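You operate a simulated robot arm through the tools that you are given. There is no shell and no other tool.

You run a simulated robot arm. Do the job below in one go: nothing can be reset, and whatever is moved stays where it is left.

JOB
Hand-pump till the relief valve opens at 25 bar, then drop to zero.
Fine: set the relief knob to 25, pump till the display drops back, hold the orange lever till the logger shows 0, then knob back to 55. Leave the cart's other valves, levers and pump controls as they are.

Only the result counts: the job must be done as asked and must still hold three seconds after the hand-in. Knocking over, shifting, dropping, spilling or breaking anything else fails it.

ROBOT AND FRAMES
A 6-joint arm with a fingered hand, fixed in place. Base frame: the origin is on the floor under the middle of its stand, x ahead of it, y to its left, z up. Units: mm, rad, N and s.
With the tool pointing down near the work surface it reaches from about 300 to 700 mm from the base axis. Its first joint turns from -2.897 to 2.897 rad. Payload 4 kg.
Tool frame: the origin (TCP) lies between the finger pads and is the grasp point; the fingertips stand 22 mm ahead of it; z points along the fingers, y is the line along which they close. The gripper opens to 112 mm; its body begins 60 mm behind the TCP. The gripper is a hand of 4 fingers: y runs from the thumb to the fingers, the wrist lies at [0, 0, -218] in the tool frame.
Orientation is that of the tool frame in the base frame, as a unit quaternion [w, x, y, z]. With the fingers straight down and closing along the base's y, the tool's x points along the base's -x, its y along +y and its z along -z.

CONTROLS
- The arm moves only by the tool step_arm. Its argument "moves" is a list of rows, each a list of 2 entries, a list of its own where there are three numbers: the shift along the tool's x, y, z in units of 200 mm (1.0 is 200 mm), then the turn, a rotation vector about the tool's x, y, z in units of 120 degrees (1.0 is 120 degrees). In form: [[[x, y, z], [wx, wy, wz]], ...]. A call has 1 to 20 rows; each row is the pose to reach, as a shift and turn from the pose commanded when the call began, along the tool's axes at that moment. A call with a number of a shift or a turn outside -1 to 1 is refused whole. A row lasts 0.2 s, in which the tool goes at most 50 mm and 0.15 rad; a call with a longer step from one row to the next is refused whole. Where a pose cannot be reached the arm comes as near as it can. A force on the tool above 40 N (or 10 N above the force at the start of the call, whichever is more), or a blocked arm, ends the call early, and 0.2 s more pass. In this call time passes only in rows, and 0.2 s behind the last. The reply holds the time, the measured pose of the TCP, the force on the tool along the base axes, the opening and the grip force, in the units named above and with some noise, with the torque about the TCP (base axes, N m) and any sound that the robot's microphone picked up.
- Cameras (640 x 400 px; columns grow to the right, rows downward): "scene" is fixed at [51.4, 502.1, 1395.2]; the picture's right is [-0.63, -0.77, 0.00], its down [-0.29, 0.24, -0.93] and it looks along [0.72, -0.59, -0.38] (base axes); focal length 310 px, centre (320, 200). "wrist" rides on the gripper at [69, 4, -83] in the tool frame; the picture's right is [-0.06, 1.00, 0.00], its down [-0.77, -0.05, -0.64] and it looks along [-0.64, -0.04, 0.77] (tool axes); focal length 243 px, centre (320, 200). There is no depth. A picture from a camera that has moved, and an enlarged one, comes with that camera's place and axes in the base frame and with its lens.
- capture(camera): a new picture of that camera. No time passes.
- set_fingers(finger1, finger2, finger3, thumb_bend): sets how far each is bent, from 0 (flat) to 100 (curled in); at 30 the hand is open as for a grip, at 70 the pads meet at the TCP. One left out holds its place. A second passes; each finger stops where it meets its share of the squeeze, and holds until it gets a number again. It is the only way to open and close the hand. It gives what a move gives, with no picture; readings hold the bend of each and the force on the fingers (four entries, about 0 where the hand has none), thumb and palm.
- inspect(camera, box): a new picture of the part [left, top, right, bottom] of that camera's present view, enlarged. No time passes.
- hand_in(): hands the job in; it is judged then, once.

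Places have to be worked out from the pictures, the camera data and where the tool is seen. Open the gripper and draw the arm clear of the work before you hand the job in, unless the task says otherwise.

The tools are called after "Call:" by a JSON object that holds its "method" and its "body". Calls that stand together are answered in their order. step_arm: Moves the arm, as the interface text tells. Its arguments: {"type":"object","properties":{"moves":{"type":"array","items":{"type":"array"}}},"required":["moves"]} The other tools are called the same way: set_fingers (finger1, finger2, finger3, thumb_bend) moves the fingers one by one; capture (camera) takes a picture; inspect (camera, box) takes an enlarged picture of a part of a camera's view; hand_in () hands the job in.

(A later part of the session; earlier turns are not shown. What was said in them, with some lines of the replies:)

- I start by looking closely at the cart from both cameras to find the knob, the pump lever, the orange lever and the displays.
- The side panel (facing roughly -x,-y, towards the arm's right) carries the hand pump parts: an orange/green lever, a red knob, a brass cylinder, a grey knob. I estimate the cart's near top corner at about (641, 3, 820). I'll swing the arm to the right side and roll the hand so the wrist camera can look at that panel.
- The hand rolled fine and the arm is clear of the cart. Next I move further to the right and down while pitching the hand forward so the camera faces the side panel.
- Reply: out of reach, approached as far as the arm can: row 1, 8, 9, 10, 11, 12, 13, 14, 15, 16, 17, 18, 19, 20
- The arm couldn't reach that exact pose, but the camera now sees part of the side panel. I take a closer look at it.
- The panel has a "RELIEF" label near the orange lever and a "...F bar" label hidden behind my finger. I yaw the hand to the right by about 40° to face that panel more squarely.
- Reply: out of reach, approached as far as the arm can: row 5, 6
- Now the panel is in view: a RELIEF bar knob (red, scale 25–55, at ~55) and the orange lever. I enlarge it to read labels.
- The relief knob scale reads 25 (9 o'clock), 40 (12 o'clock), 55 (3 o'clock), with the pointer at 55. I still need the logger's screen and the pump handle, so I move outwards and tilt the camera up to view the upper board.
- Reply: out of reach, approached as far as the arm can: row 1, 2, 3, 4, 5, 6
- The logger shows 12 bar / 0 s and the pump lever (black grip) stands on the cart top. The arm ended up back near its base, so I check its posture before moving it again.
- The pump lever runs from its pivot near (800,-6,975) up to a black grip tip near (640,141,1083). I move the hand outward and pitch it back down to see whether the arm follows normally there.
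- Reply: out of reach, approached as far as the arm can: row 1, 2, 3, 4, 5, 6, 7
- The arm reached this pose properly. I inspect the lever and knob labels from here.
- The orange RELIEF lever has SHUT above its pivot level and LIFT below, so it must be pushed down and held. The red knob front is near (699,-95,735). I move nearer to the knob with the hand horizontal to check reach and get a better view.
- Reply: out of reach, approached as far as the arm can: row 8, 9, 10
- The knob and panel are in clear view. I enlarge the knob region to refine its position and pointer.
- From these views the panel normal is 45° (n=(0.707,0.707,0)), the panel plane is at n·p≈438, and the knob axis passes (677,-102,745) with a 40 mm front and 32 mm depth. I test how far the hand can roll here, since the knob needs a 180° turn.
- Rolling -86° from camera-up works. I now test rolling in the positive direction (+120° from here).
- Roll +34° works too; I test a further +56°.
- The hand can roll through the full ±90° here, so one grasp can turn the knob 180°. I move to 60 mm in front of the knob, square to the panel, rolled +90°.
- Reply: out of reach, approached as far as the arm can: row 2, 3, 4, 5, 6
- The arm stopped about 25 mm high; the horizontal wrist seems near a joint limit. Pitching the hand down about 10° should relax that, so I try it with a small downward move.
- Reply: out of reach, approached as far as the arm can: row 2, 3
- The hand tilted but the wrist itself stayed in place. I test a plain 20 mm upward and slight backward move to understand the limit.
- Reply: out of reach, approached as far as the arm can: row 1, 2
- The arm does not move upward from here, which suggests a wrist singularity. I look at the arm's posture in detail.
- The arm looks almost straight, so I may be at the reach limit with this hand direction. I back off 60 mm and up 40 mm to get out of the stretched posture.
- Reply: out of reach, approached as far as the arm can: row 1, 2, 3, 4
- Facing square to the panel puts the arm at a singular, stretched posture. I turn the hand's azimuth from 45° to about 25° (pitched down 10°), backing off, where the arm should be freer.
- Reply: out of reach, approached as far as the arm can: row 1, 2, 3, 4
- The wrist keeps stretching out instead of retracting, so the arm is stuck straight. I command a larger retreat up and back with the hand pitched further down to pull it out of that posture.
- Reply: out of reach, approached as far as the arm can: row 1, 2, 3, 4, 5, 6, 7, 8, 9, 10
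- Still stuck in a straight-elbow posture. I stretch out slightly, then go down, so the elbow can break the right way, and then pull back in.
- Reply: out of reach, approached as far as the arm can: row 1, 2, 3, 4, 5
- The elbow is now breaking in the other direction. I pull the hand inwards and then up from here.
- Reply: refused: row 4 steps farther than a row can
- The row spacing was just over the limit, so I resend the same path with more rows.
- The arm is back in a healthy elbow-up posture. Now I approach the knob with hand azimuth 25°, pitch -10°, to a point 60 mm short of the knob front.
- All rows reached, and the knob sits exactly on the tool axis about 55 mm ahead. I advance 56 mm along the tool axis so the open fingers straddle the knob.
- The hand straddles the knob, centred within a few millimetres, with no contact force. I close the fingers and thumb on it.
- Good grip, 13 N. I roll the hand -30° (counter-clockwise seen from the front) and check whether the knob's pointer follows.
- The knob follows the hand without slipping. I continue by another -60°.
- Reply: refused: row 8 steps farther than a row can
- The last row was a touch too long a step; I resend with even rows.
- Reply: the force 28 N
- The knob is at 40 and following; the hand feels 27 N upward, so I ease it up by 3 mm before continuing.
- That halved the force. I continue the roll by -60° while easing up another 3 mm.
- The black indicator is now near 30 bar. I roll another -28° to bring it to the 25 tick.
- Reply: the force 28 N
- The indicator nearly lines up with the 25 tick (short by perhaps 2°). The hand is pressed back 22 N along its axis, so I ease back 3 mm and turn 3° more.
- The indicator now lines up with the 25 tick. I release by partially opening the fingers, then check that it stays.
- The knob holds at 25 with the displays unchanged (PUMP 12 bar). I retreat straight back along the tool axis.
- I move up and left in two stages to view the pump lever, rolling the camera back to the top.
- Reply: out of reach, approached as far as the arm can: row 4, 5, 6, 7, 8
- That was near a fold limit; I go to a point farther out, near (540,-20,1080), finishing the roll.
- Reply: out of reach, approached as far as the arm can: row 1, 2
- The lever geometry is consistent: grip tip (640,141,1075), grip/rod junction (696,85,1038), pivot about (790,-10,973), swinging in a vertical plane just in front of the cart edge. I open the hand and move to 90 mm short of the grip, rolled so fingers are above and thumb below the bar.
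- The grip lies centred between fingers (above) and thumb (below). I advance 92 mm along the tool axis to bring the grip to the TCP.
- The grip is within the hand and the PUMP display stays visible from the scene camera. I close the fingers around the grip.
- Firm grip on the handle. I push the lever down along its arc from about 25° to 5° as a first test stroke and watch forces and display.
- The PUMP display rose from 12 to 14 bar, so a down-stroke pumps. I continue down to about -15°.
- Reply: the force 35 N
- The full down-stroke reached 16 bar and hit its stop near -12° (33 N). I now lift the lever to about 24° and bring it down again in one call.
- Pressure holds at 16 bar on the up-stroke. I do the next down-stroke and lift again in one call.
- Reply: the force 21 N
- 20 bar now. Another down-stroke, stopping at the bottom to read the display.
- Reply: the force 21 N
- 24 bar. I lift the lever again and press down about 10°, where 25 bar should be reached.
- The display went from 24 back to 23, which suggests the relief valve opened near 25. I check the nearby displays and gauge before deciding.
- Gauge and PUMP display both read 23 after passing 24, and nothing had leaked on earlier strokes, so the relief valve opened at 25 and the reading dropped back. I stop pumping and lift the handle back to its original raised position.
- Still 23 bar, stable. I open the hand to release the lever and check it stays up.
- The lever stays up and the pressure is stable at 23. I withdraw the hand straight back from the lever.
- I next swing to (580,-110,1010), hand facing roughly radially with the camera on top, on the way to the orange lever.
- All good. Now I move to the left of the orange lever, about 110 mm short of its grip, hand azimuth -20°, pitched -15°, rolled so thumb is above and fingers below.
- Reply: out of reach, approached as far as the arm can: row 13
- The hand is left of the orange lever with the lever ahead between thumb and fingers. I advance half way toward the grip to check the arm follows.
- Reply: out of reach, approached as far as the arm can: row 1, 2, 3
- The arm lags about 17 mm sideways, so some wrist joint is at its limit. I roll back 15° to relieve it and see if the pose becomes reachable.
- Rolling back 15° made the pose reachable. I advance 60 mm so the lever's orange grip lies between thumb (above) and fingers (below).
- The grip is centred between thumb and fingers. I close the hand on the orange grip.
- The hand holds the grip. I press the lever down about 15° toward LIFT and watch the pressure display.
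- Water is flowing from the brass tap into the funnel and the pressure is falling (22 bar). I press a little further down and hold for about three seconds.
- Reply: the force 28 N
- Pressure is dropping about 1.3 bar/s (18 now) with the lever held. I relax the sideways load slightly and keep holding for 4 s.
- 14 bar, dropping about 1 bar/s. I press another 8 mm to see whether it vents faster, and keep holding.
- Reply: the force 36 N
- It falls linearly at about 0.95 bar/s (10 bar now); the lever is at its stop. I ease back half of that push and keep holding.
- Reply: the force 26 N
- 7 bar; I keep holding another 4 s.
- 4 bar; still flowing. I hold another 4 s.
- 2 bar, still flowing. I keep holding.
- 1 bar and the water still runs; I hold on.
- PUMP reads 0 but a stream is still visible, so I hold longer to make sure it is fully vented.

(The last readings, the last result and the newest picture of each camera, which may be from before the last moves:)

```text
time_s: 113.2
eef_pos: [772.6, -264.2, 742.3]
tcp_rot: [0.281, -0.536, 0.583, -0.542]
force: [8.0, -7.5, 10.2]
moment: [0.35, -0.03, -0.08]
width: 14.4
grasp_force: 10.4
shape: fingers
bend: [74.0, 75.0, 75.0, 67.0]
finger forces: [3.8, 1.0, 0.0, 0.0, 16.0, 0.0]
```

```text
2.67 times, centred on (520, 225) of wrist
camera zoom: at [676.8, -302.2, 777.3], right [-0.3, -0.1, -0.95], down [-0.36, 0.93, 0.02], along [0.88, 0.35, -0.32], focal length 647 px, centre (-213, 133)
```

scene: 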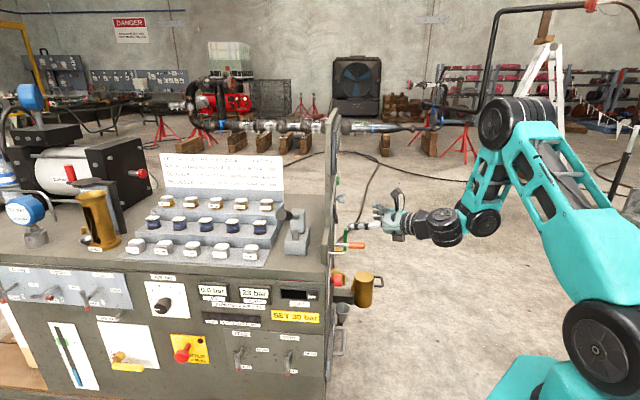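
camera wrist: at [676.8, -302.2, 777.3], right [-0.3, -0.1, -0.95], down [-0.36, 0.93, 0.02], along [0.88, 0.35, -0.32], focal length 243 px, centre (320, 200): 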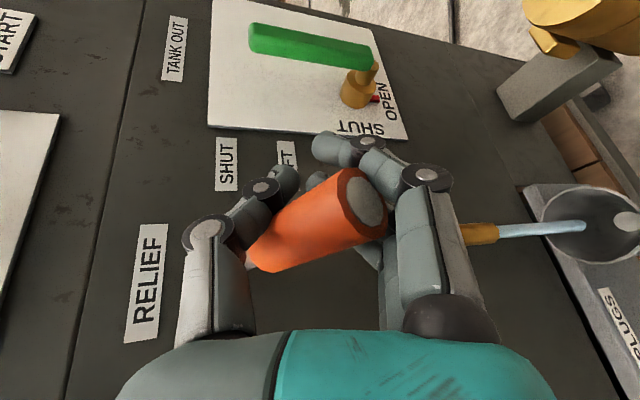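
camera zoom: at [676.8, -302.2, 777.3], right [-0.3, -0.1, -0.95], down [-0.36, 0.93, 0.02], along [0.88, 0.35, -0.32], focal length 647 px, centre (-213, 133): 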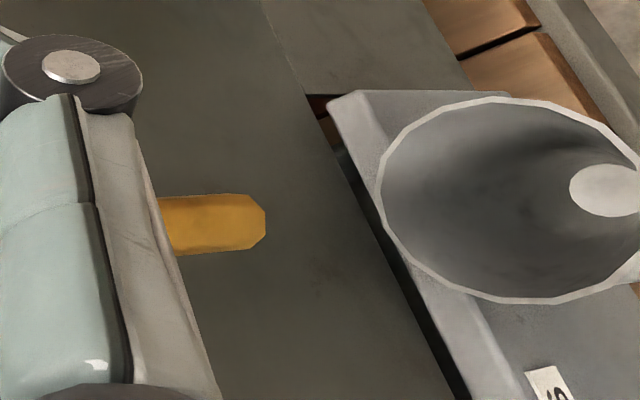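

The flow has stopped completely. I guide the lever back up to its SHUT position.

Call:
{"method": "step_arm", "body": {"moves": [[[0.019, -0.056, -0.023], [0, 0, 0]], [[0.038, -0.112, -0.045], [0, 0, 0]], [[0.057, -0.168, -0.068], [0, 0, 0]]]}}

Call:
{"method": "capture", "body": {"camera": "wrist"}}

Call:
{"method": "inspect", "body": {"camera": "scene", "box": [180, 180, 460, 330]}}

```text
time_s: 114.0
eef_pos: [767.5, -264.7, 778.2]
tcp_rot: [0.282, -0.536, 0.584, -0.54]
force: [11.1, -11.2, 1.3]
moment: [0.13, 0.17, -0.13]
width: 9.0
grasp_force: 7.1
shape: fingers
bend: [75.0, 75.0, 74.0, 67.0]
finger forces: [0.5, 0.6, 1.8, 0.0, 11.4, 0.0]
```

```text
taken
camera wrist: at [672.5, -302.2, 814.1], right [-0.3, -0.1, -0.95], down [-0.37, 0.93, 0.02], along [0.88, 0.35, -0.32], focal length 243 px, centre (320, 200)
```

wrist: 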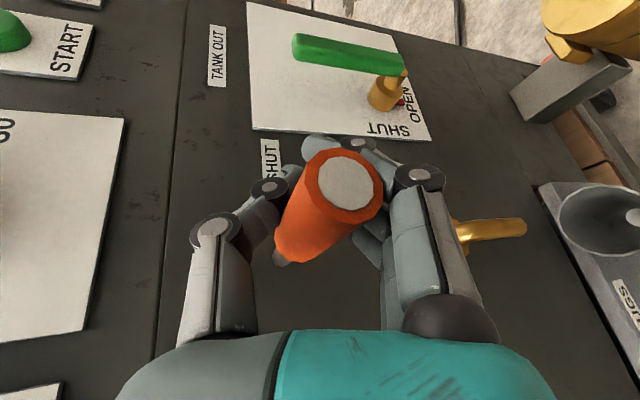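

```text
2.29 times, centred on (320, 255) of scene
camera zoom: at [51.4, 502.1, 1395.2], right [-0.63, -0.77, 0.0], down [-0.29, 0.24, -0.93], along [0.72, -0.59, -0.38], focal length 708 px, centre (320, 74)
```

zoom: 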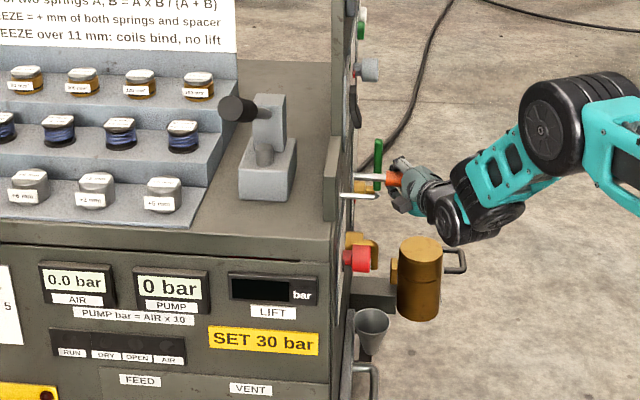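

The lever is back level and the pressure stays at 0. I open the hand to release it.

Call:
{"method": "set_fingers", "body": {"finger1": 30, "finger2": 30, "finger3": 30, "thumb_bend": 30}}

Call:
{"method": "capture", "body": {"camera": "wrist"}}

Call:
{"method": "inspect", "body": {"camera": "scene", "box": [300, 180, 500, 305]}}

```text
time_s: 115.0
eef_pos: [768.3, -263.9, 779.0]
tcp_rot: [0.283, -0.536, 0.583, -0.541]
force: [-0.5, -0.6, -0.6]
moment: [0.0, -0.01, -0.01]
width: 112.5
grasp_force: 0.3
shape: fingers
bend: [30.0, 30.0, 30.0, 30.0]
finger forces: [0.0, 0.1, 0.0, 0.0, 0.0, 0.0]
```

```text
taken
camera wrist: at [672.4, -302.5, 814.6], right [-0.3, -0.1, -0.95], down [-0.36, 0.93, 0.02], along [0.88, 0.35, -0.32], focal length 243 px, centre (320, 200)
```

wrist: 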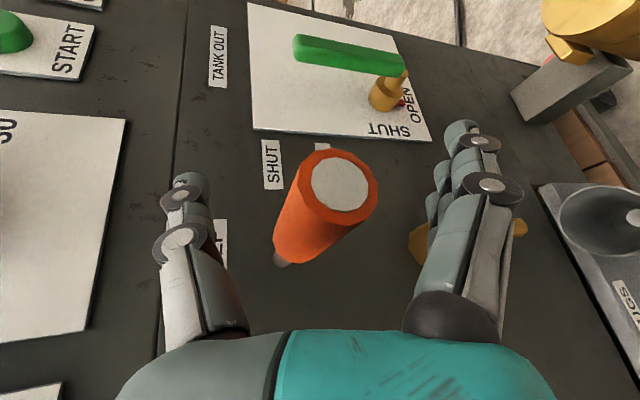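

```text
3.20 times, centred on (400, 242) of scene
camera zoom: at [51.4, 502.1, 1395.2], right [-0.63, -0.77, 0.0], down [-0.29, 0.24, -0.93], along [0.72, -0.59, -0.38], focal length 991 px, centre (64, 64)
```

zoom: 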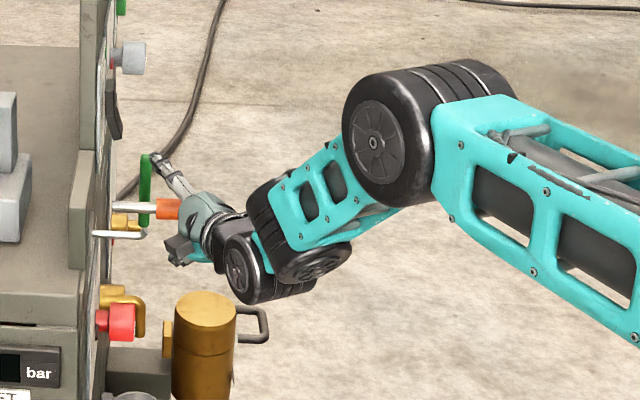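

The lever rests in SHUT as before. I withdraw the hand straight back from it.

Call:
{"method": "step_arm", "body": {"moves": [[[0, 0, -0.12], [0, 0, 0]], [[0, 0, -0.25], [0, 0, 0]], [[0, 0, -0.4], [0, 0, 0]], [[0, 0, -0.575], [0, 0, 0]]]}}

Call:
{"method": "capture", "body": {"camera": "wrist"}}

```text
time_s: 116.0
eef_pos: [663.6, -226.6, 809.0]
tcp_rot: [0.281, -0.536, 0.584, -0.541]
force: [0.3, 0.0, 0.5]
moment: [0.02, -0.02, 0.03]
width: 112.7
grasp_force: 0.0
shape: fingers
bend: [30.0, 30.0, 30.0, 30.0]
finger forces: [0.0, 0.1, 0.1, 0.0, 0.0, 0.1]
```

```text
taken
camera wrist: at [567.8, -264.7, 844.5], right [-0.3, -0.1, -0.95], down [-0.36, 0.93, 0.02], along [0.88, 0.35, -0.32], focal length 243 px, centre (320, 200)
```

wrist: 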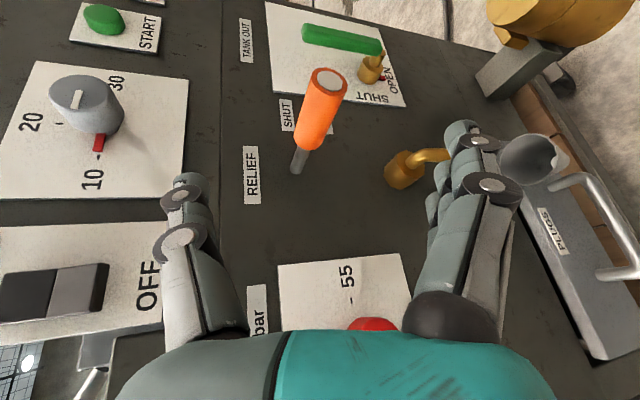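

I go up and back a little, with the camera side-on, to read the logger before resetting the knob.

Call:
{"method": "step_arm", "body": {"moves": [[[0.023, -0.106, -0.081], [0.009, -0.034, -0.009]], [[0.046, -0.212, -0.161], [0.0185, -0.068, -0.0185]], [[0.069, -0.318, -0.242], [0.028, -0.102, -0.028]], [[0.0915, -0.4235, -0.3225], [0.037, -0.136, -0.037]], [[0.114, -0.529, -0.403], [0.046, -0.17, -0.046]], [[0.137, -0.635, -0.484], [0.0555, -0.204, -0.0555]], [[0.16, -0.741, -0.564], [0.065, -0.238, -0.065]], [[0.183, -0.847, -0.645], [0.074, -0.272, -0.074]]]}}

Call:
{"method": "capture", "body": {"camera": "wrist"}}

Call:
{"method": "capture", "body": {"camera": "scene"}}

```text
time_s: 117.8
eef_pos: [590.8, -189.1, 1008.7]
tcp_rot: [-0.431, 0.687, -0.395, 0.432]
force: [0.2, 0.0, 0.2]
moment: [-0.02, -0.04, 0.01]
width: 112.6
grasp_force: 0.1
shape: fingers
bend: [30.0, 30.0, 30.0, 30.0]
finger forces: [0.0, 0.1, 0.0, 0.1, 0.1, 0.0]
```

```text
taken
camera wrist: at [534.6, -276.2, 1044.6], right [-0.19, -0.26, -0.95], down [-0.83, 0.55, 0.02], along [0.52, 0.79, -0.32], focal length 243 px, centre (320, 200)
```

wrist: 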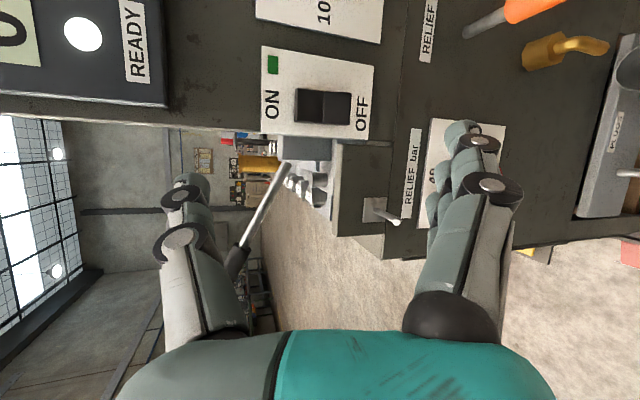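

```text
taken
```

scene: 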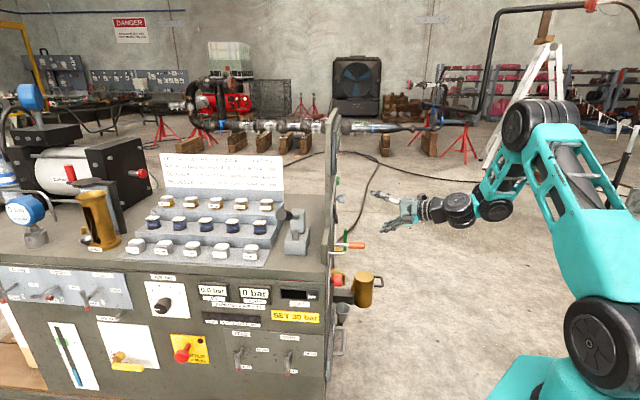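

The logger's pressure window starts with "0" at the image edge. I tilt and yaw a little to read it fully.

Call:
{"method": "step_arm", "body": {"moves": [[[0.01, -0.035, -0.01], [0.021, 0.039, 0.011]], [[0.019, -0.07, -0.019], [0.042, 0.078, 0.022]], [[0.028, -0.105, -0.028], [0.062, 0.117, 0.032]], [[0.038, -0.14, -0.038], [0.083, 0.1555, 0.043]]]}}

Call:
{"method": "capture", "body": {"camera": "wrist"}}

```text
time_s: 118.8
eef_pos: [591.7, -190.9, 1039.3]
tcp_rot: [-0.437, 0.549, -0.452, 0.55]
force: [0.1, -0.7, 0.5]
moment: [-0.01, 0.02, 0.01]
width: 112.7
grasp_force: 0.1
shape: fingers
bend: [30.0, 30.0, 30.0, 30.0]
finger forces: [0.0, 0.0, 0.1, 0.1, 0.0, 0.0]
```

```text
taken
camera wrist: at [506.8, -258.2, 1050.8], right [-0.01, -0.15, -0.99], down [-0.63, 0.77, -0.11], along [0.78, 0.62, -0.1], focal length 243 px, centre (320, 200)
```

wrist: 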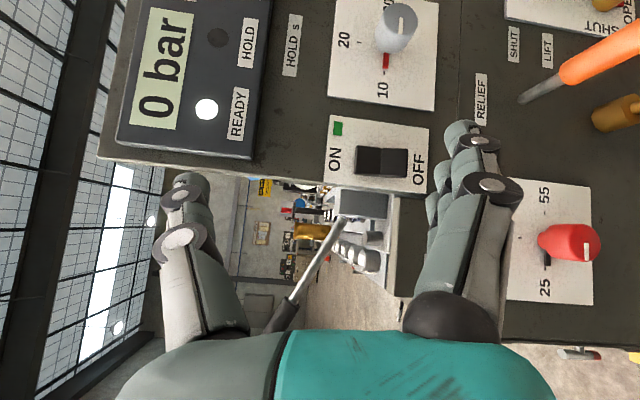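

The logger shows "0 bar". Now I return to the knob: first an intermediate pose above and in front of it with the camera on top.

Call:
{"method": "step_arm", "body": {"moves": [[[-0.036, 0.08, -0.002], [0.012, -0.019, -0.06]], [[-0.072, 0.16, -0.005], [0.024, -0.038, -0.119]], [[-0.108, 0.241, -0.007], [0.035, -0.058, -0.179]], [[-0.145, 0.321, -0.009], [0.047, -0.077, -0.239]], [[-0.181, 0.401, -0.012], [0.059, -0.096, -0.298]], [[-0.217, 0.481, -0.014], [0.071, -0.115, -0.358]], [[-0.253, 0.562, -0.017], [0.083, -0.135, -0.417]], [[-0.289, 0.642, -0.019], [0.095, -0.154, -0.477]], [[-0.325, 0.722, -0.021], [0.106, -0.173, -0.537]], [[-0.361, 0.802, -0.024], [0.118, -0.192, -0.596]], [[-0.3975, 0.8825, -0.026], [0.13, -0.2117, -0.656]]]}}

Call:
{"method": "capture", "body": {"camera": "wrist"}}

```text
time_s: 121.2
eef_pos: [583.2, -150.7, 848.3]
tcp_rot: [-0.139, 0.748, 0.167, 0.628]
force: [-0.9, 0.1, -0.6]
moment: [0.01, 0.01, 0.01]
width: 112.5
grasp_force: 0.2
shape: fingers
bend: [30.0, 30.0, 30.0, 30.0]
finger forces: [0.0, 0.0, 0.0, 0.1, 0.1, 0.1]
out of reach, approached as far as the arm can: row 1, 2, 3, 4, 5, 6, 7, 8
```

```text
taken
camera wrist: at [522.3, -183.5, 932.7], right [0.42, -0.91, -0.06], down [-0.71, -0.28, -0.64], along [0.57, 0.31, -0.76], focal length 243 px, centre (320, 200)
```

wrist: 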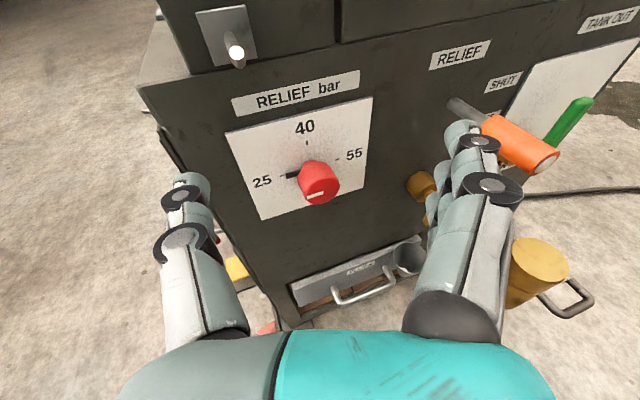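

The knob's indicator is at 25, as I left it. I go to 60 mm in front of the knob while rolling to -88°, ready for turning clockwise back to 55.

Call:
{"method": "step_arm", "body": {"moves": [[[-0.038, -0.002, 0.028], [0, 0, -0.0667]], [[-0.076, -0.004, 0.056], [0, 0, -0.1333]], [[-0.115, -0.006, 0.084], [0, 0, -0.2]], [[-0.153, -0.009, 0.112], [0, 0, -0.2667]], [[-0.191, -0.011, 0.14], [0, 0, -0.3333]], [[-0.229, -0.013, 0.168], [0, 0, -0.4]], [[-0.267, -0.015, 0.196], [0, 0, -0.4667]], [[-0.305, -0.017, 0.224], [0, 0, -0.5333]], [[-0.344, -0.019, 0.252], [0, 0, -0.6]], [[-0.382, -0.021, 0.28], [0, 0, -0.6667]], [[-0.42, -0.0235, 0.308], [0, 0, -0.733]]]}}

Call:
{"method": "capture", "body": {"camera": "wrist"}}

```text
time_s: 123.6
eef_pos: [625.0, -125.2, 757.4]
tcp_rot: [0.336, 0.421, 0.639, 0.549]
force: [0.0, -0.3, -0.1]
moment: [-0.01, 0.0, 0.02]
width: 112.8
grasp_force: 0.0
shape: fingers
bend: [30.0, 30.0, 30.0, 30.0]
finger forces: [0.0, 0.1, 0.0, 0.1, 0.1, 0.0]
```

```text
taken
camera wrist: at [522.2, -97.6, 778.6], right [0.2, -0.01, 0.98], down [-0.26, -0.96, 0.04], along [0.95, -0.26, -0.19], focal length 243 px, centre (320, 200)
```

wrist: 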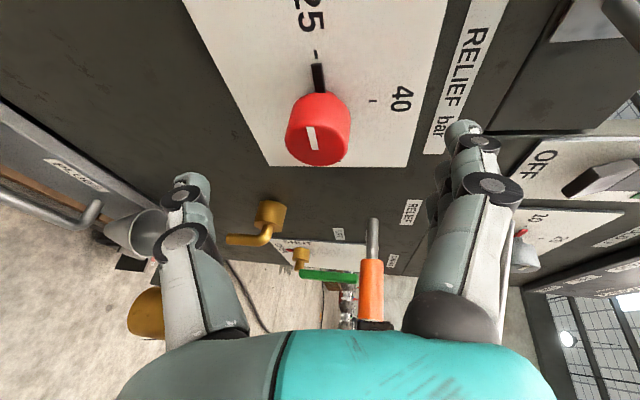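

The knob is centred ahead. I advance about 53 mm to straddle it.

Call:
{"method": "step_arm", "body": {"moves": [[[-0.002, -0.002, 0.08], [0, 0, 0]], [[-0.005, -0.004, 0.16], [0, 0, 0]], [[-0.007, -0.005, 0.22], [0, 0, 0]], [[-0.0085, -0.0065, 0.2665], [0, 0, 0]]]}}

Call:
{"method": "capture", "body": {"camera": "wrist"}}

```text
time_s: 124.6
eef_pos: [671.9, -106.1, 746.3]
tcp_rot: [0.334, 0.422, 0.639, 0.55]
force: [0.0, -0.7, -0.1]
moment: [-0.05, -0.01, 0.0]
width: 112.8
grasp_force: 0.1
shape: fingers
bend: [30.0, 30.0, 30.0, 30.0]
finger forces: [0.0, 0.1, 0.0, 0.0, 0.0, 0.1]
```

```text
taken
camera wrist: at [570.0, -76.8, 768.0], right [0.2, -0.02, 0.98], down [-0.26, -0.96, 0.03], along [0.95, -0.26, -0.2], focal length 243 px, centre (320, 200)
```

wrist: 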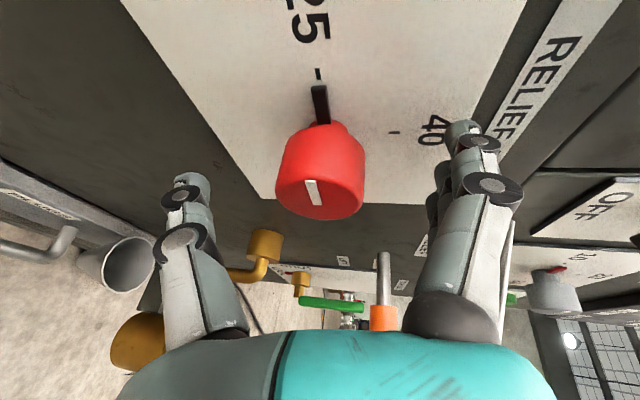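

The hand straddles the knob without contact. I close the fingers.

Call:
{"method": "set_fingers", "body": {"finger1": 70, "finger2": 70, "finger3": 70, "thumb_bend": 70}}

Call:
{"method": "capture", "body": {"camera": "wrist"}}

```text
time_s: 125.6
eef_pos: [672.2, -105.8, 746.6]
tcp_rot: [0.335, 0.422, 0.639, 0.549]
force: [9.0, 2.6, 0.9]
moment: [0.19, -0.16, -0.07]
width: 35.1
grasp_force: 14.5
shape: fingers
bend: [59.0, 58.0, 69.0, 63.0]
finger forces: [7.5, 6.9, 0.8, 0.0, 12.9, 0.0]
```

```text
taken
camera wrist: at [570.2, -76.8, 768.3], right [0.2, -0.02, 0.98], down [-0.26, -0.96, 0.03], along [0.95, -0.26, -0.19], focal length 243 px, centre (320, 200)
```

wrist: 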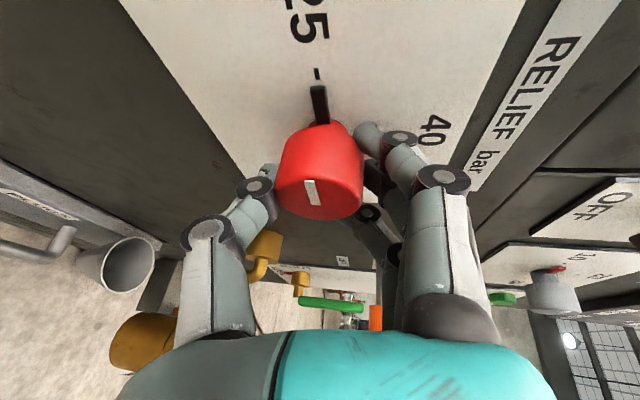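

Good grip. I roll +60° (clockwise toward 40).

Call:
{"method": "step_arm", "body": {"moves": [[[0, 0, 0], [0, 0, 0.0625]], [[0, 0, 0], [0, 0, 0.125]], [[0, 0, 0], [0, 0, 0.1875]], [[0, 0, 0], [0, 0, 0.25]], [[0, 0, 0], [0, 0, 0.3125]], [[0, 0, 0], [0, 0, 0.375]], [[0, 0, 0], [0, 0, 0.4375]], [[0, 0, 0], [0, 0, 0.5]]]}}

Call:
{"method": "capture", "body": {"camera": "wrist"}}

```text
time_s: 127.4
eef_pos: [671.6, -104.5, 744.8]
tcp_rot: [0.014, 0.686, 0.342, 0.642]
force: [-11.8, -4.1, -16.9]
moment: [-0.44, 0.48, 0.53]
width: 33.2
grasp_force: 16.9
shape: fingers
bend: [62.0, 59.0, 69.0, 65.0]
finger forces: [4.0, 5.4, 1.3, 0.0, 24.1, 0.1]
```

```text
taken
camera wrist: at [595.3, -109.5, 822.0], right [0.45, -0.8, 0.4], down [-0.55, -0.6, -0.58], along [0.7, 0.04, -0.71], focal length 243 px, centre (320, 200)
```

wrist: 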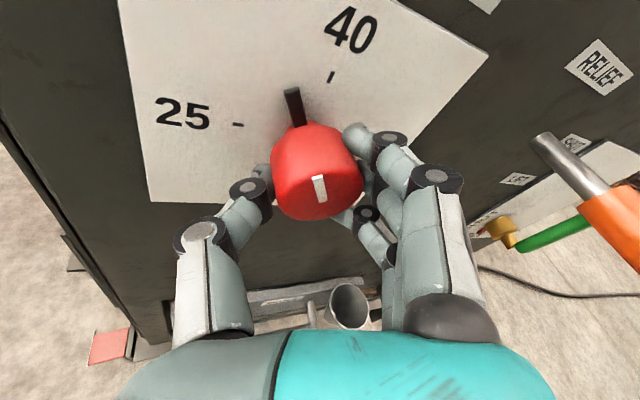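

The knob follows (about 35 bar). I continue +60° while easing the hand slightly down and back to reduce the side load.

Call:
{"method": "step_arm", "body": {"moves": [[[-0.007, -0.005, -0.004], [0, 0, 0.0625]], [[-0.0135, -0.0095, -0.0075], [0, 0, 0.125]], [[-0.0135, -0.0095, -0.0075], [0, 0, 0.1875]], [[-0.0135, -0.0095, -0.0075], [0, 0, 0.25]], [[-0.0135, -0.0095, -0.0075], [0, 0, 0.3125]], [[-0.0135, -0.0095, -0.0075], [0, 0, 0.375]], [[-0.0135, -0.0095, -0.0075], [0, 0, 0.4375]], [[-0.0135, -0.0095, -0.0075], [0, 0, 0.5]]]}}

Call:
{"method": "capture", "body": {"camera": "wrist"}}

```text
time_s: 129.2
eef_pos: [668.9, -104.3, 743.0]
tcp_rot: [-0.31, 0.765, -0.047, 0.563]
force: [-36.2, 10.7, -8.3]
moment: [-0.01, -0.14, 1.25]
width: 34.2
grasp_force: 23.1
shape: fingers
bend: [64.0, 60.0, 70.0, 65.0]
finger forces: [2.8, 7.6, 3.1, 0.0, 33.7, 0.1]
```

```text
taken
camera wrist: at [621.3, -171.9, 813.3], right [0.26, -0.77, -0.58], down [-0.86, 0.09, -0.5], along [0.44, 0.63, -0.64], focal length 243 px, centre (320, 200)
```

wrist: 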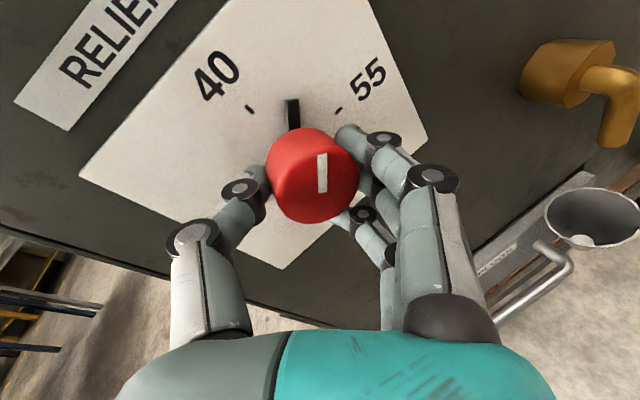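

The indicator is past 45 bar, but the load reached 36 N, so I relax the hand in the direction of that load before going on.

Call:
{"method": "step_arm", "body": {"moves": [[[-0.01, -0.005, -0.01], [0, 0, 0]], [[-0.018, -0.009, -0.018], [0, 0, 0]]]}}

```text
time_s: 129.8
eef_pos: [667.3, -104.1, 742.5]
tcp_rot: [-0.308, 0.764, -0.046, 0.566]
force: [1.5, 13.9, -4.7]
moment: [0.04, 0.0, 0.63]
width: 34.1
grasp_force: 17.6
shape: fingers
bend: [62.0, 58.0, 70.0, 64.0]
finger forces: [6.1, 8.9, 1.5, 0.0, 18.8, 0.0]
```

Load is down to about 15 N. I continue +30° and check.

Call:
{"method": "step_arm", "body": {"moves": [[[0, 0, 0], [0, 0, 0.0625]], [[0, 0, 0], [0, 0, 0.125]], [[0, 0, 0], [0, 0, 0.1875]], [[0, 0, 0], [0, 0, 0.25]]]}}

Call:
{"method": "capture", "body": {"camera": "wrist"}}

```text
time_s: 130.8
eef_pos: [665.6, -103.0, 742.2]
tcp_rot: [-0.444, 0.726, -0.243, 0.465]
force: [-1.9, 19.0, 1.9]
moment: [0.0, -0.1, 0.5]
width: 34.7
grasp_force: 14.7
shape: fingers
bend: [63.0, 60.0, 71.0, 62.0]
finger forces: [4.1, 6.5, 2.1, 0.1, 17.2, 0.1]
```

```text
taken
camera wrist: at [622.2, -193.6, 785.2], right [0.03, -0.44, -0.9], down [-0.92, 0.34, -0.2], along [0.39, 0.83, -0.39], focal length 243 px, centre (320, 200)
```

wrist: 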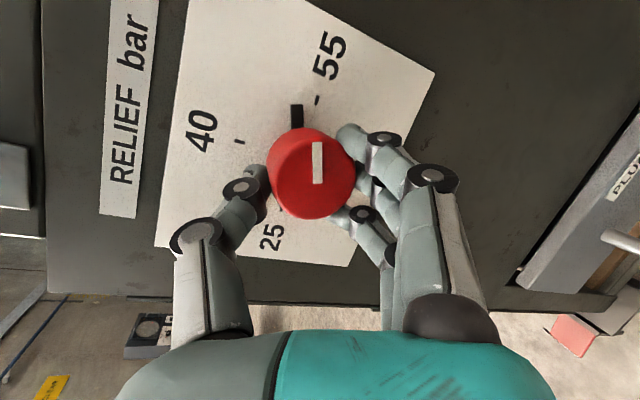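

Indicator is close to 52. I turn about 22° more, easing the side load.

Call:
{"method": "step_arm", "body": {"moves": [[[-0.0115, -0.0075, 0.004], [0, 0, 0.06]], [[-0.0115, -0.0075, 0.004], [0, 0, 0.12]], [[-0.0115, -0.0075, 0.004], [0, 0, 0.185]]]}}

Call:
{"method": "capture", "body": {"camera": "wrist"}}

Call:
{"method": "inspect", "body": {"camera": "wrist", "box": [240, 70, 400, 170]}}

```text
time_s: 131.6
eef_pos: [664.3, -102.2, 742.5]
tcp_rot: [-0.525, 0.665, -0.378, 0.371]
force: [-3.0, 11.7, 5.9]
moment: [-0.18, -0.13, 0.4]
width: 33.7
grasp_force: 14.2
shape: fingers
bend: [64.0, 62.0, 70.0, 62.0]
finger forces: [4.5, 6.2, 1.2, 0.0, 16.4, 0.0]
```

```text
taken
camera wrist: at [620.2, -199.0, 760.0], right [-0.14, -0.1, -0.98], down [-0.9, 0.42, 0.08], along [0.41, 0.9, -0.15], focal length 243 px, centre (320, 200)
```

wrist: 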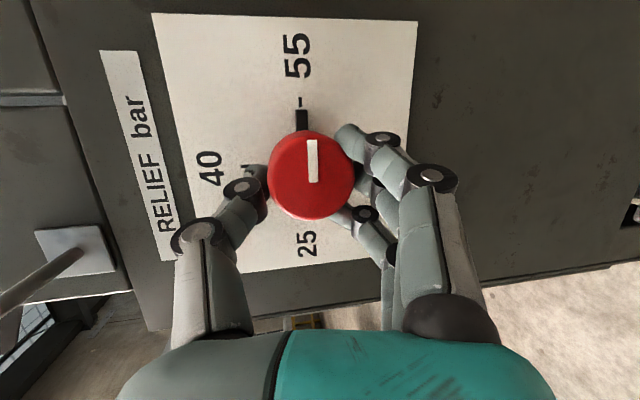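

```text
4.00 times, centred on (320, 120) of wrist
camera zoom: at [620.2, -199.0, 760.0], right [-0.14, -0.1, -0.98], down [-0.9, 0.42, 0.08], along [0.41, 0.9, -0.15], focal length 970 px, centre (320, 520)
```

zoom: 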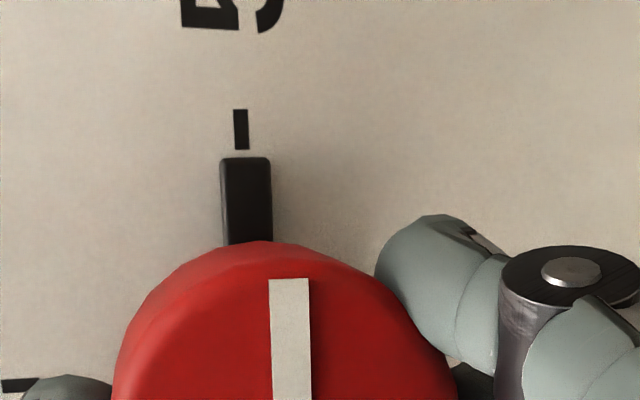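

The indicator lines up with the 55 tick. I release the knob and will compare with how it looked at the start.

Call:
{"method": "set_fingers", "body": {"finger1": 40, "finger2": 40, "finger3": 40, "thumb_bend": 40}}

Call:
{"method": "inspect", "body": {"camera": "wrist", "box": [200, 20, 400, 145]}}

```text
time_s: 132.6
eef_pos: [665.7, -100.8, 741.8]
tcp_rot: [-0.525, 0.666, -0.378, 0.371]
force: [0.0, -0.4, 0.1]
moment: [0.03, 0.02, -0.01]
width: 84.8
grasp_force: 0.0
shape: fingers
bend: [40.0, 40.0, 40.0, 40.0]
finger forces: [0.0, 0.0, 0.1, 0.0, 0.0, 0.0]
```

```text
3.20 times, centred on (300, 82) of wrist
camera zoom: at [620.1, -198.9, 759.4], right [-0.14, -0.11, -0.98], down [-0.9, 0.42, 0.08], along [0.41, 0.9, -0.15], focal length 776 px, centre (384, 576)
```

zoom: 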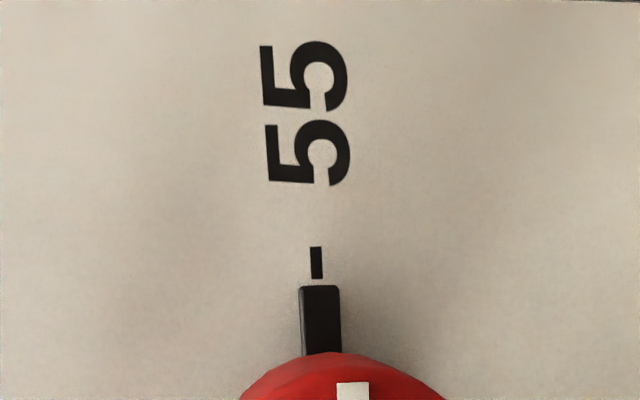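

I withdraw to the same viewing pose I had before the first grasp and compare the pointer.

Call:
{"method": "step_arm", "body": {"moves": [[[0, 0, -0.06], [0, 0, 0]], [[0.01, -0.006, -0.15], [0, 0, 0.02]], [[0.025, -0.015, -0.2535], [0, 0, 0.047]]]}}

Call:
{"method": "capture", "body": {"camera": "wrist"}}

Call:
{"method": "inspect", "body": {"camera": "wrist", "box": [220, 40, 420, 190]}}

```text
time_s: 133.4
eef_pos: [623.2, -127.2, 753.3]
tcp_rot: [-0.543, 0.647, -0.41, 0.345]
force: [-1.0, -0.6, 0.3]
moment: [0.02, 0.0, -0.03]
width: 84.9
grasp_force: 0.1
shape: fingers
bend: [40.0, 40.0, 40.0, 40.0]
finger forces: [0.0, 0.1, 0.0, 0.0, 0.0, 0.1]
```

```text
taken
camera wrist: at [576.7, -224.6, 764.8], right [-0.18, -0.02, -0.98], down [-0.89, 0.43, 0.16], along [0.42, 0.9, -0.09], focal length 243 px, centre (320, 200)
```

wrist: 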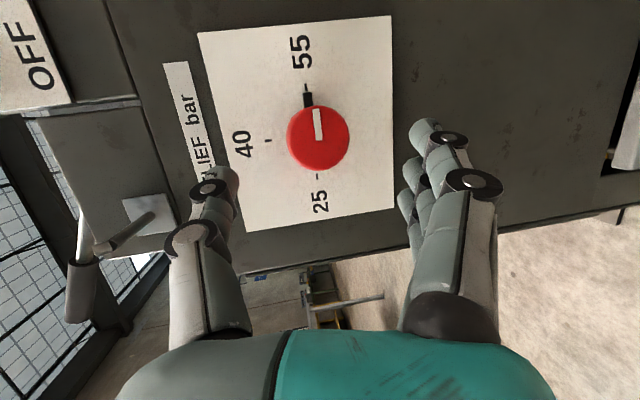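

```text
2.67 times, centred on (320, 115) of wrist
camera zoom: at [576.7, -224.6, 764.8], right [-0.18, -0.02, -0.98], down [-0.89, 0.43, 0.16], along [0.42, 0.9, -0.09], focal length 647 px, centre (320, 427)
```

zoom: 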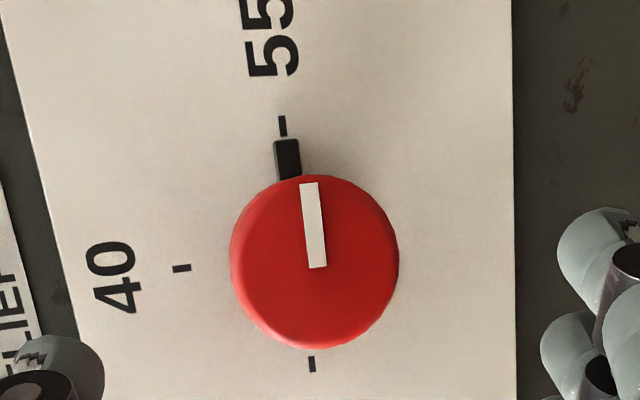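

The knob's white mark is parallel to the 25–55 tick line, pointing at 55, just as at the start. I back away from the panel.

Call:
{"method": "step_arm", "body": {"moves": [[[0, 0, -0.15], [0, 0, 0]], [[0, 0, -0.3], [0, 0, 0]], [[0, 0, -0.45], [0, 0, 0]], [[0, 0, -0.55], [0, 0, 0]]]}}

Call:
{"method": "set_fingers", "body": {"finger1": 30, "finger2": 30, "finger3": 30, "thumb_bend": 30}}

Call:
{"method": "capture", "body": {"camera": "wrist"}}

Call:
{"method": "capture", "body": {"camera": "scene"}}

```text
time_s: 134.4
eef_pos: [524.5, -172.7, 771.9]
tcp_rot: [-0.543, 0.646, -0.41, 0.345]
force: [-0.3, -0.9, -1.1]
moment: [-0.03, 0.04, 0.0]
width: 84.9
grasp_force: 0.0
shape: fingers
bend: [40.0, 40.0, 40.0, 40.0]
finger forces: [0.0, 0.0, 0.0, 0.0, 0.0, 0.1]
```

```text
time_s: 135.4
eef_pos: [524.9, -173.0, 773.0]
tcp_rot: [-0.543, 0.646, -0.41, 0.345]
force: [-0.1, 0.7, 0.7]
moment: [-0.04, -0.04, 0.02]
width: 112.5
grasp_force: 0.0
shape: fingers
bend: [30.0, 30.0, 30.0, 30.0]
finger forces: [0.1, 0.1, 0.1, 0.1, 0.1, 0.1]
```

```text
taken
camera wrist: at [478.8, -271.0, 783.5], right [-0.18, -0.02, -0.98], down [-0.89, 0.43, 0.16], along [0.42, 0.9, -0.09], focal length 243 px, centre (320, 200)
```

wrist: 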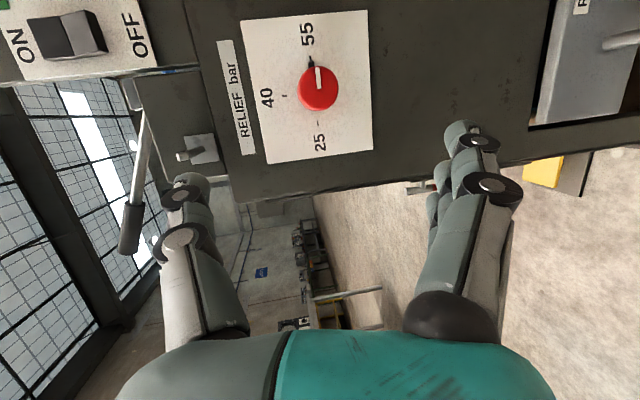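

```text
taken
```

scene: 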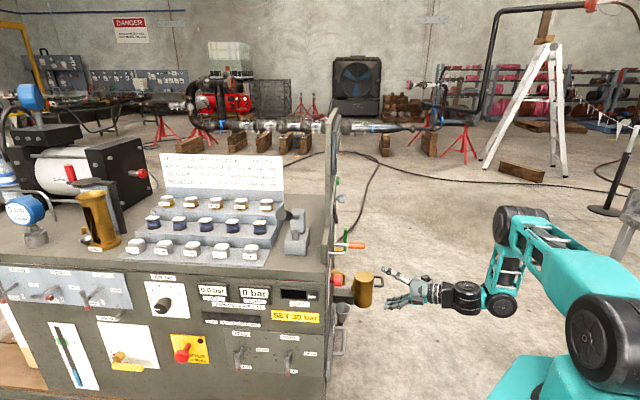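

The knob reads 55 and PUMP reads 0. I rise and turn to double-check the logger and the levers one last time while drawing clear.

Call:
{"method": "step_arm", "body": {"moves": [[[0.02, -0.106, 0.003], [0.009, 0.023, 0.004]], [[0.04, -0.212, 0.006], [0.019, 0.046, 0.008]], [[0.06, -0.318, 0.009], [0.028, 0.068, 0.012]], [[0.08, -0.424, 0.012], [0.037, 0.091, 0.016]], [[0.1, -0.531, 0.016], [0.047, 0.114, 0.019]], [[0.12, -0.637, 0.019], [0.056, 0.137, 0.023]], [[0.14, -0.743, 0.022], [0.065, 0.159, 0.027]], [[0.16, -0.849, 0.025], [0.075, 0.182, 0.031]], [[0.18, -0.955, 0.028], [0.084, 0.205, 0.035]]]}}

Call:
{"method": "capture", "body": {"camera": "wrist"}}

Call:
{"method": "inspect", "body": {"camera": "scene", "box": [0, 150, 420, 400]}}

```text
time_s: 137.4
eef_pos: [612.7, -206.2, 975.3]
tcp_rot: [0.507, -0.496, 0.511, -0.486]
force: [0.2, -0.3, 0.5]
moment: [-0.05, 0.02, 0.03]
width: 112.8
grasp_force: 0.0
shape: fingers
bend: [30.0, 30.0, 30.0, 30.0]
finger forces: [0.0, 0.0, 0.0, 0.1, 0.0, 0.0]
out of reach, approached as far as the arm can: row 2, 3, 4, 5, 6, 7, 8, 9
```

```text
taken
camera wrist: at [530.1, -275.9, 970.2], right [-0.01, 0.1, -0.99], down [-0.65, 0.76, 0.08], along [0.76, 0.64, 0.05], focal length 243 px, centre (320, 200)
```

wrist: 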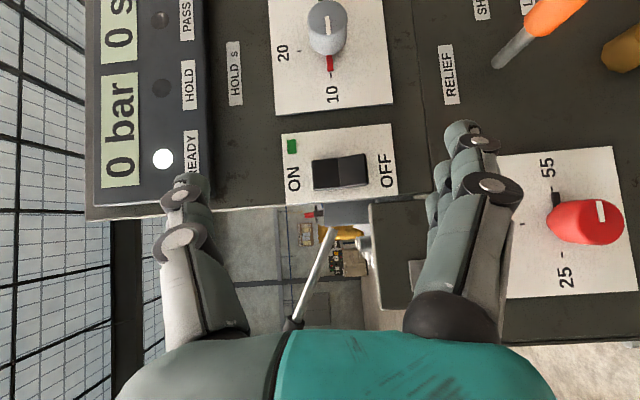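

```text
1.52 times, centred on (210, 275) of scene
camera zoom: at [51.4, 502.1, 1395.2], right [-0.63, -0.77, 0.0], down [-0.29, 0.24, -0.93], along [0.72, -0.59, -0.38], focal length 472 px, centre (488, 86)
```

zoom: 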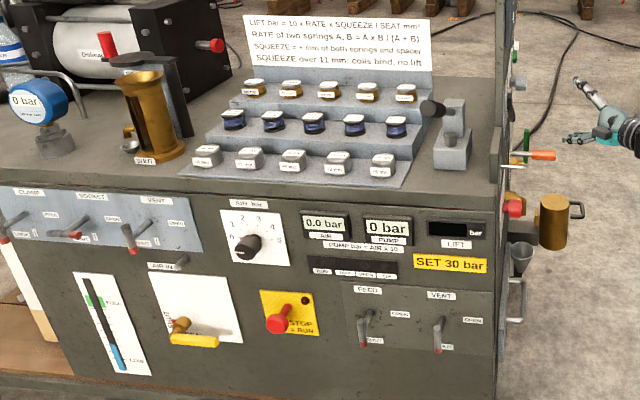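

The logger reads 0 bar, the knob points to 55, the orange lever is level in SHUT, and the other controls look unchanged. I draw the arm further up and back, clear of the cart.

Call:
{"method": "step_arm", "body": {"moves": [[[0, -0.09, -0.05], [0, 0, 0]], [[0, -0.18, -0.1], [0, 0, 0]], [[0, -0.27, -0.15], [0, 0, 0]], [[0, -0.36, -0.18], [0, 0, 0]], [[0, -0.45, -0.21], [0, 0, 0]], [[0, -0.54, -0.23], [0, 0, 0]], [[0, -0.63, -0.25], [0, 0, 0]], [[0, -0.72, -0.27], [0, 0, 0]]]}}

Call:
{"method": "capture", "body": {"camera": "scene"}}

Call:
{"method": "inspect", "body": {"camera": "scene", "box": [130, 180, 400, 350]}}

```text
time_s: 139.2
eef_pos: [557.7, -212.2, 1120.3]
tcp_rot: [0.51, -0.493, 0.508, -0.489]
force: [-0.7, -0.2, 0.1]
moment: [-0.02, -0.03, -0.06]
width: 112.8
grasp_force: 0.1
shape: fingers
bend: [30.0, 30.0, 30.0, 30.0]
finger forces: [0.1, 0.0, 0.1, 0.0, 0.0, 0.0]
out of reach, approached as far as the arm can: row 1, 2, 3
```

```text
taken
```

scene: 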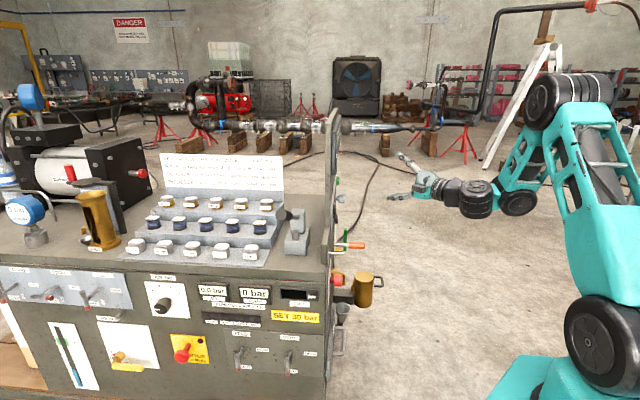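

```text
2.35 times, centred on (265, 265) of scene
camera zoom: at [51.4, 502.1, 1395.2], right [-0.63, -0.77, 0.0], down [-0.29, 0.24, -0.93], along [0.72, -0.59, -0.38], focal length 729 px, centre (449, 47)
```

zoom: 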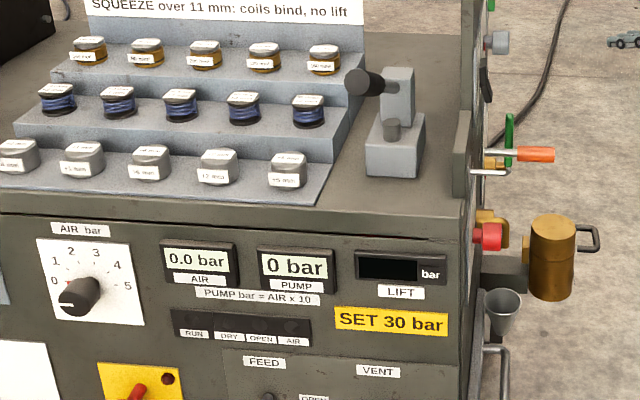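

The job looks complete: the relief valve opened near 25 and the display dropped back. The pressure has been vented to 0 (logger and PUMP both read 0), the knob is back at 55, and the levers are where they started. The hand is open and clear of the cart, so I hand the job in.

Call:
{"method": "hand_in", "body": {}}

```text
The job is handed in.
```

I handed the job in. The relief valve lifted at the 25 bar setting, and the system is vented to zero with the knob back on 55.

- **Knob to 25:** I turned the red RELIEF knob until its indicator lined up with the 25 tick.
- **Pumping:** The hand pump took the PUMP display from 12 up to 24 bar. On the next press it read 23. Nothing had leaked on earlier strokes, so I took that as the valve opening at about 25 and stopped. I did not see a reading of 25 itself.
- **Venting:** I held the orange lever down until the PUMP display read 0 and the water stopped running, then let it back to SHUT. The logger is out of view from that position. I read it just after releasing the lever and again at the end, and it showed 0 bar both times.
- **Knob to 55:** The knob is back at 55, with its mark in line with the 25 and 55 ticks as at the start.

The pump lever is back up. I did not touch the cart's other controls, and they looked unchanged in the last pictures. The hand is open and clear of the cart.
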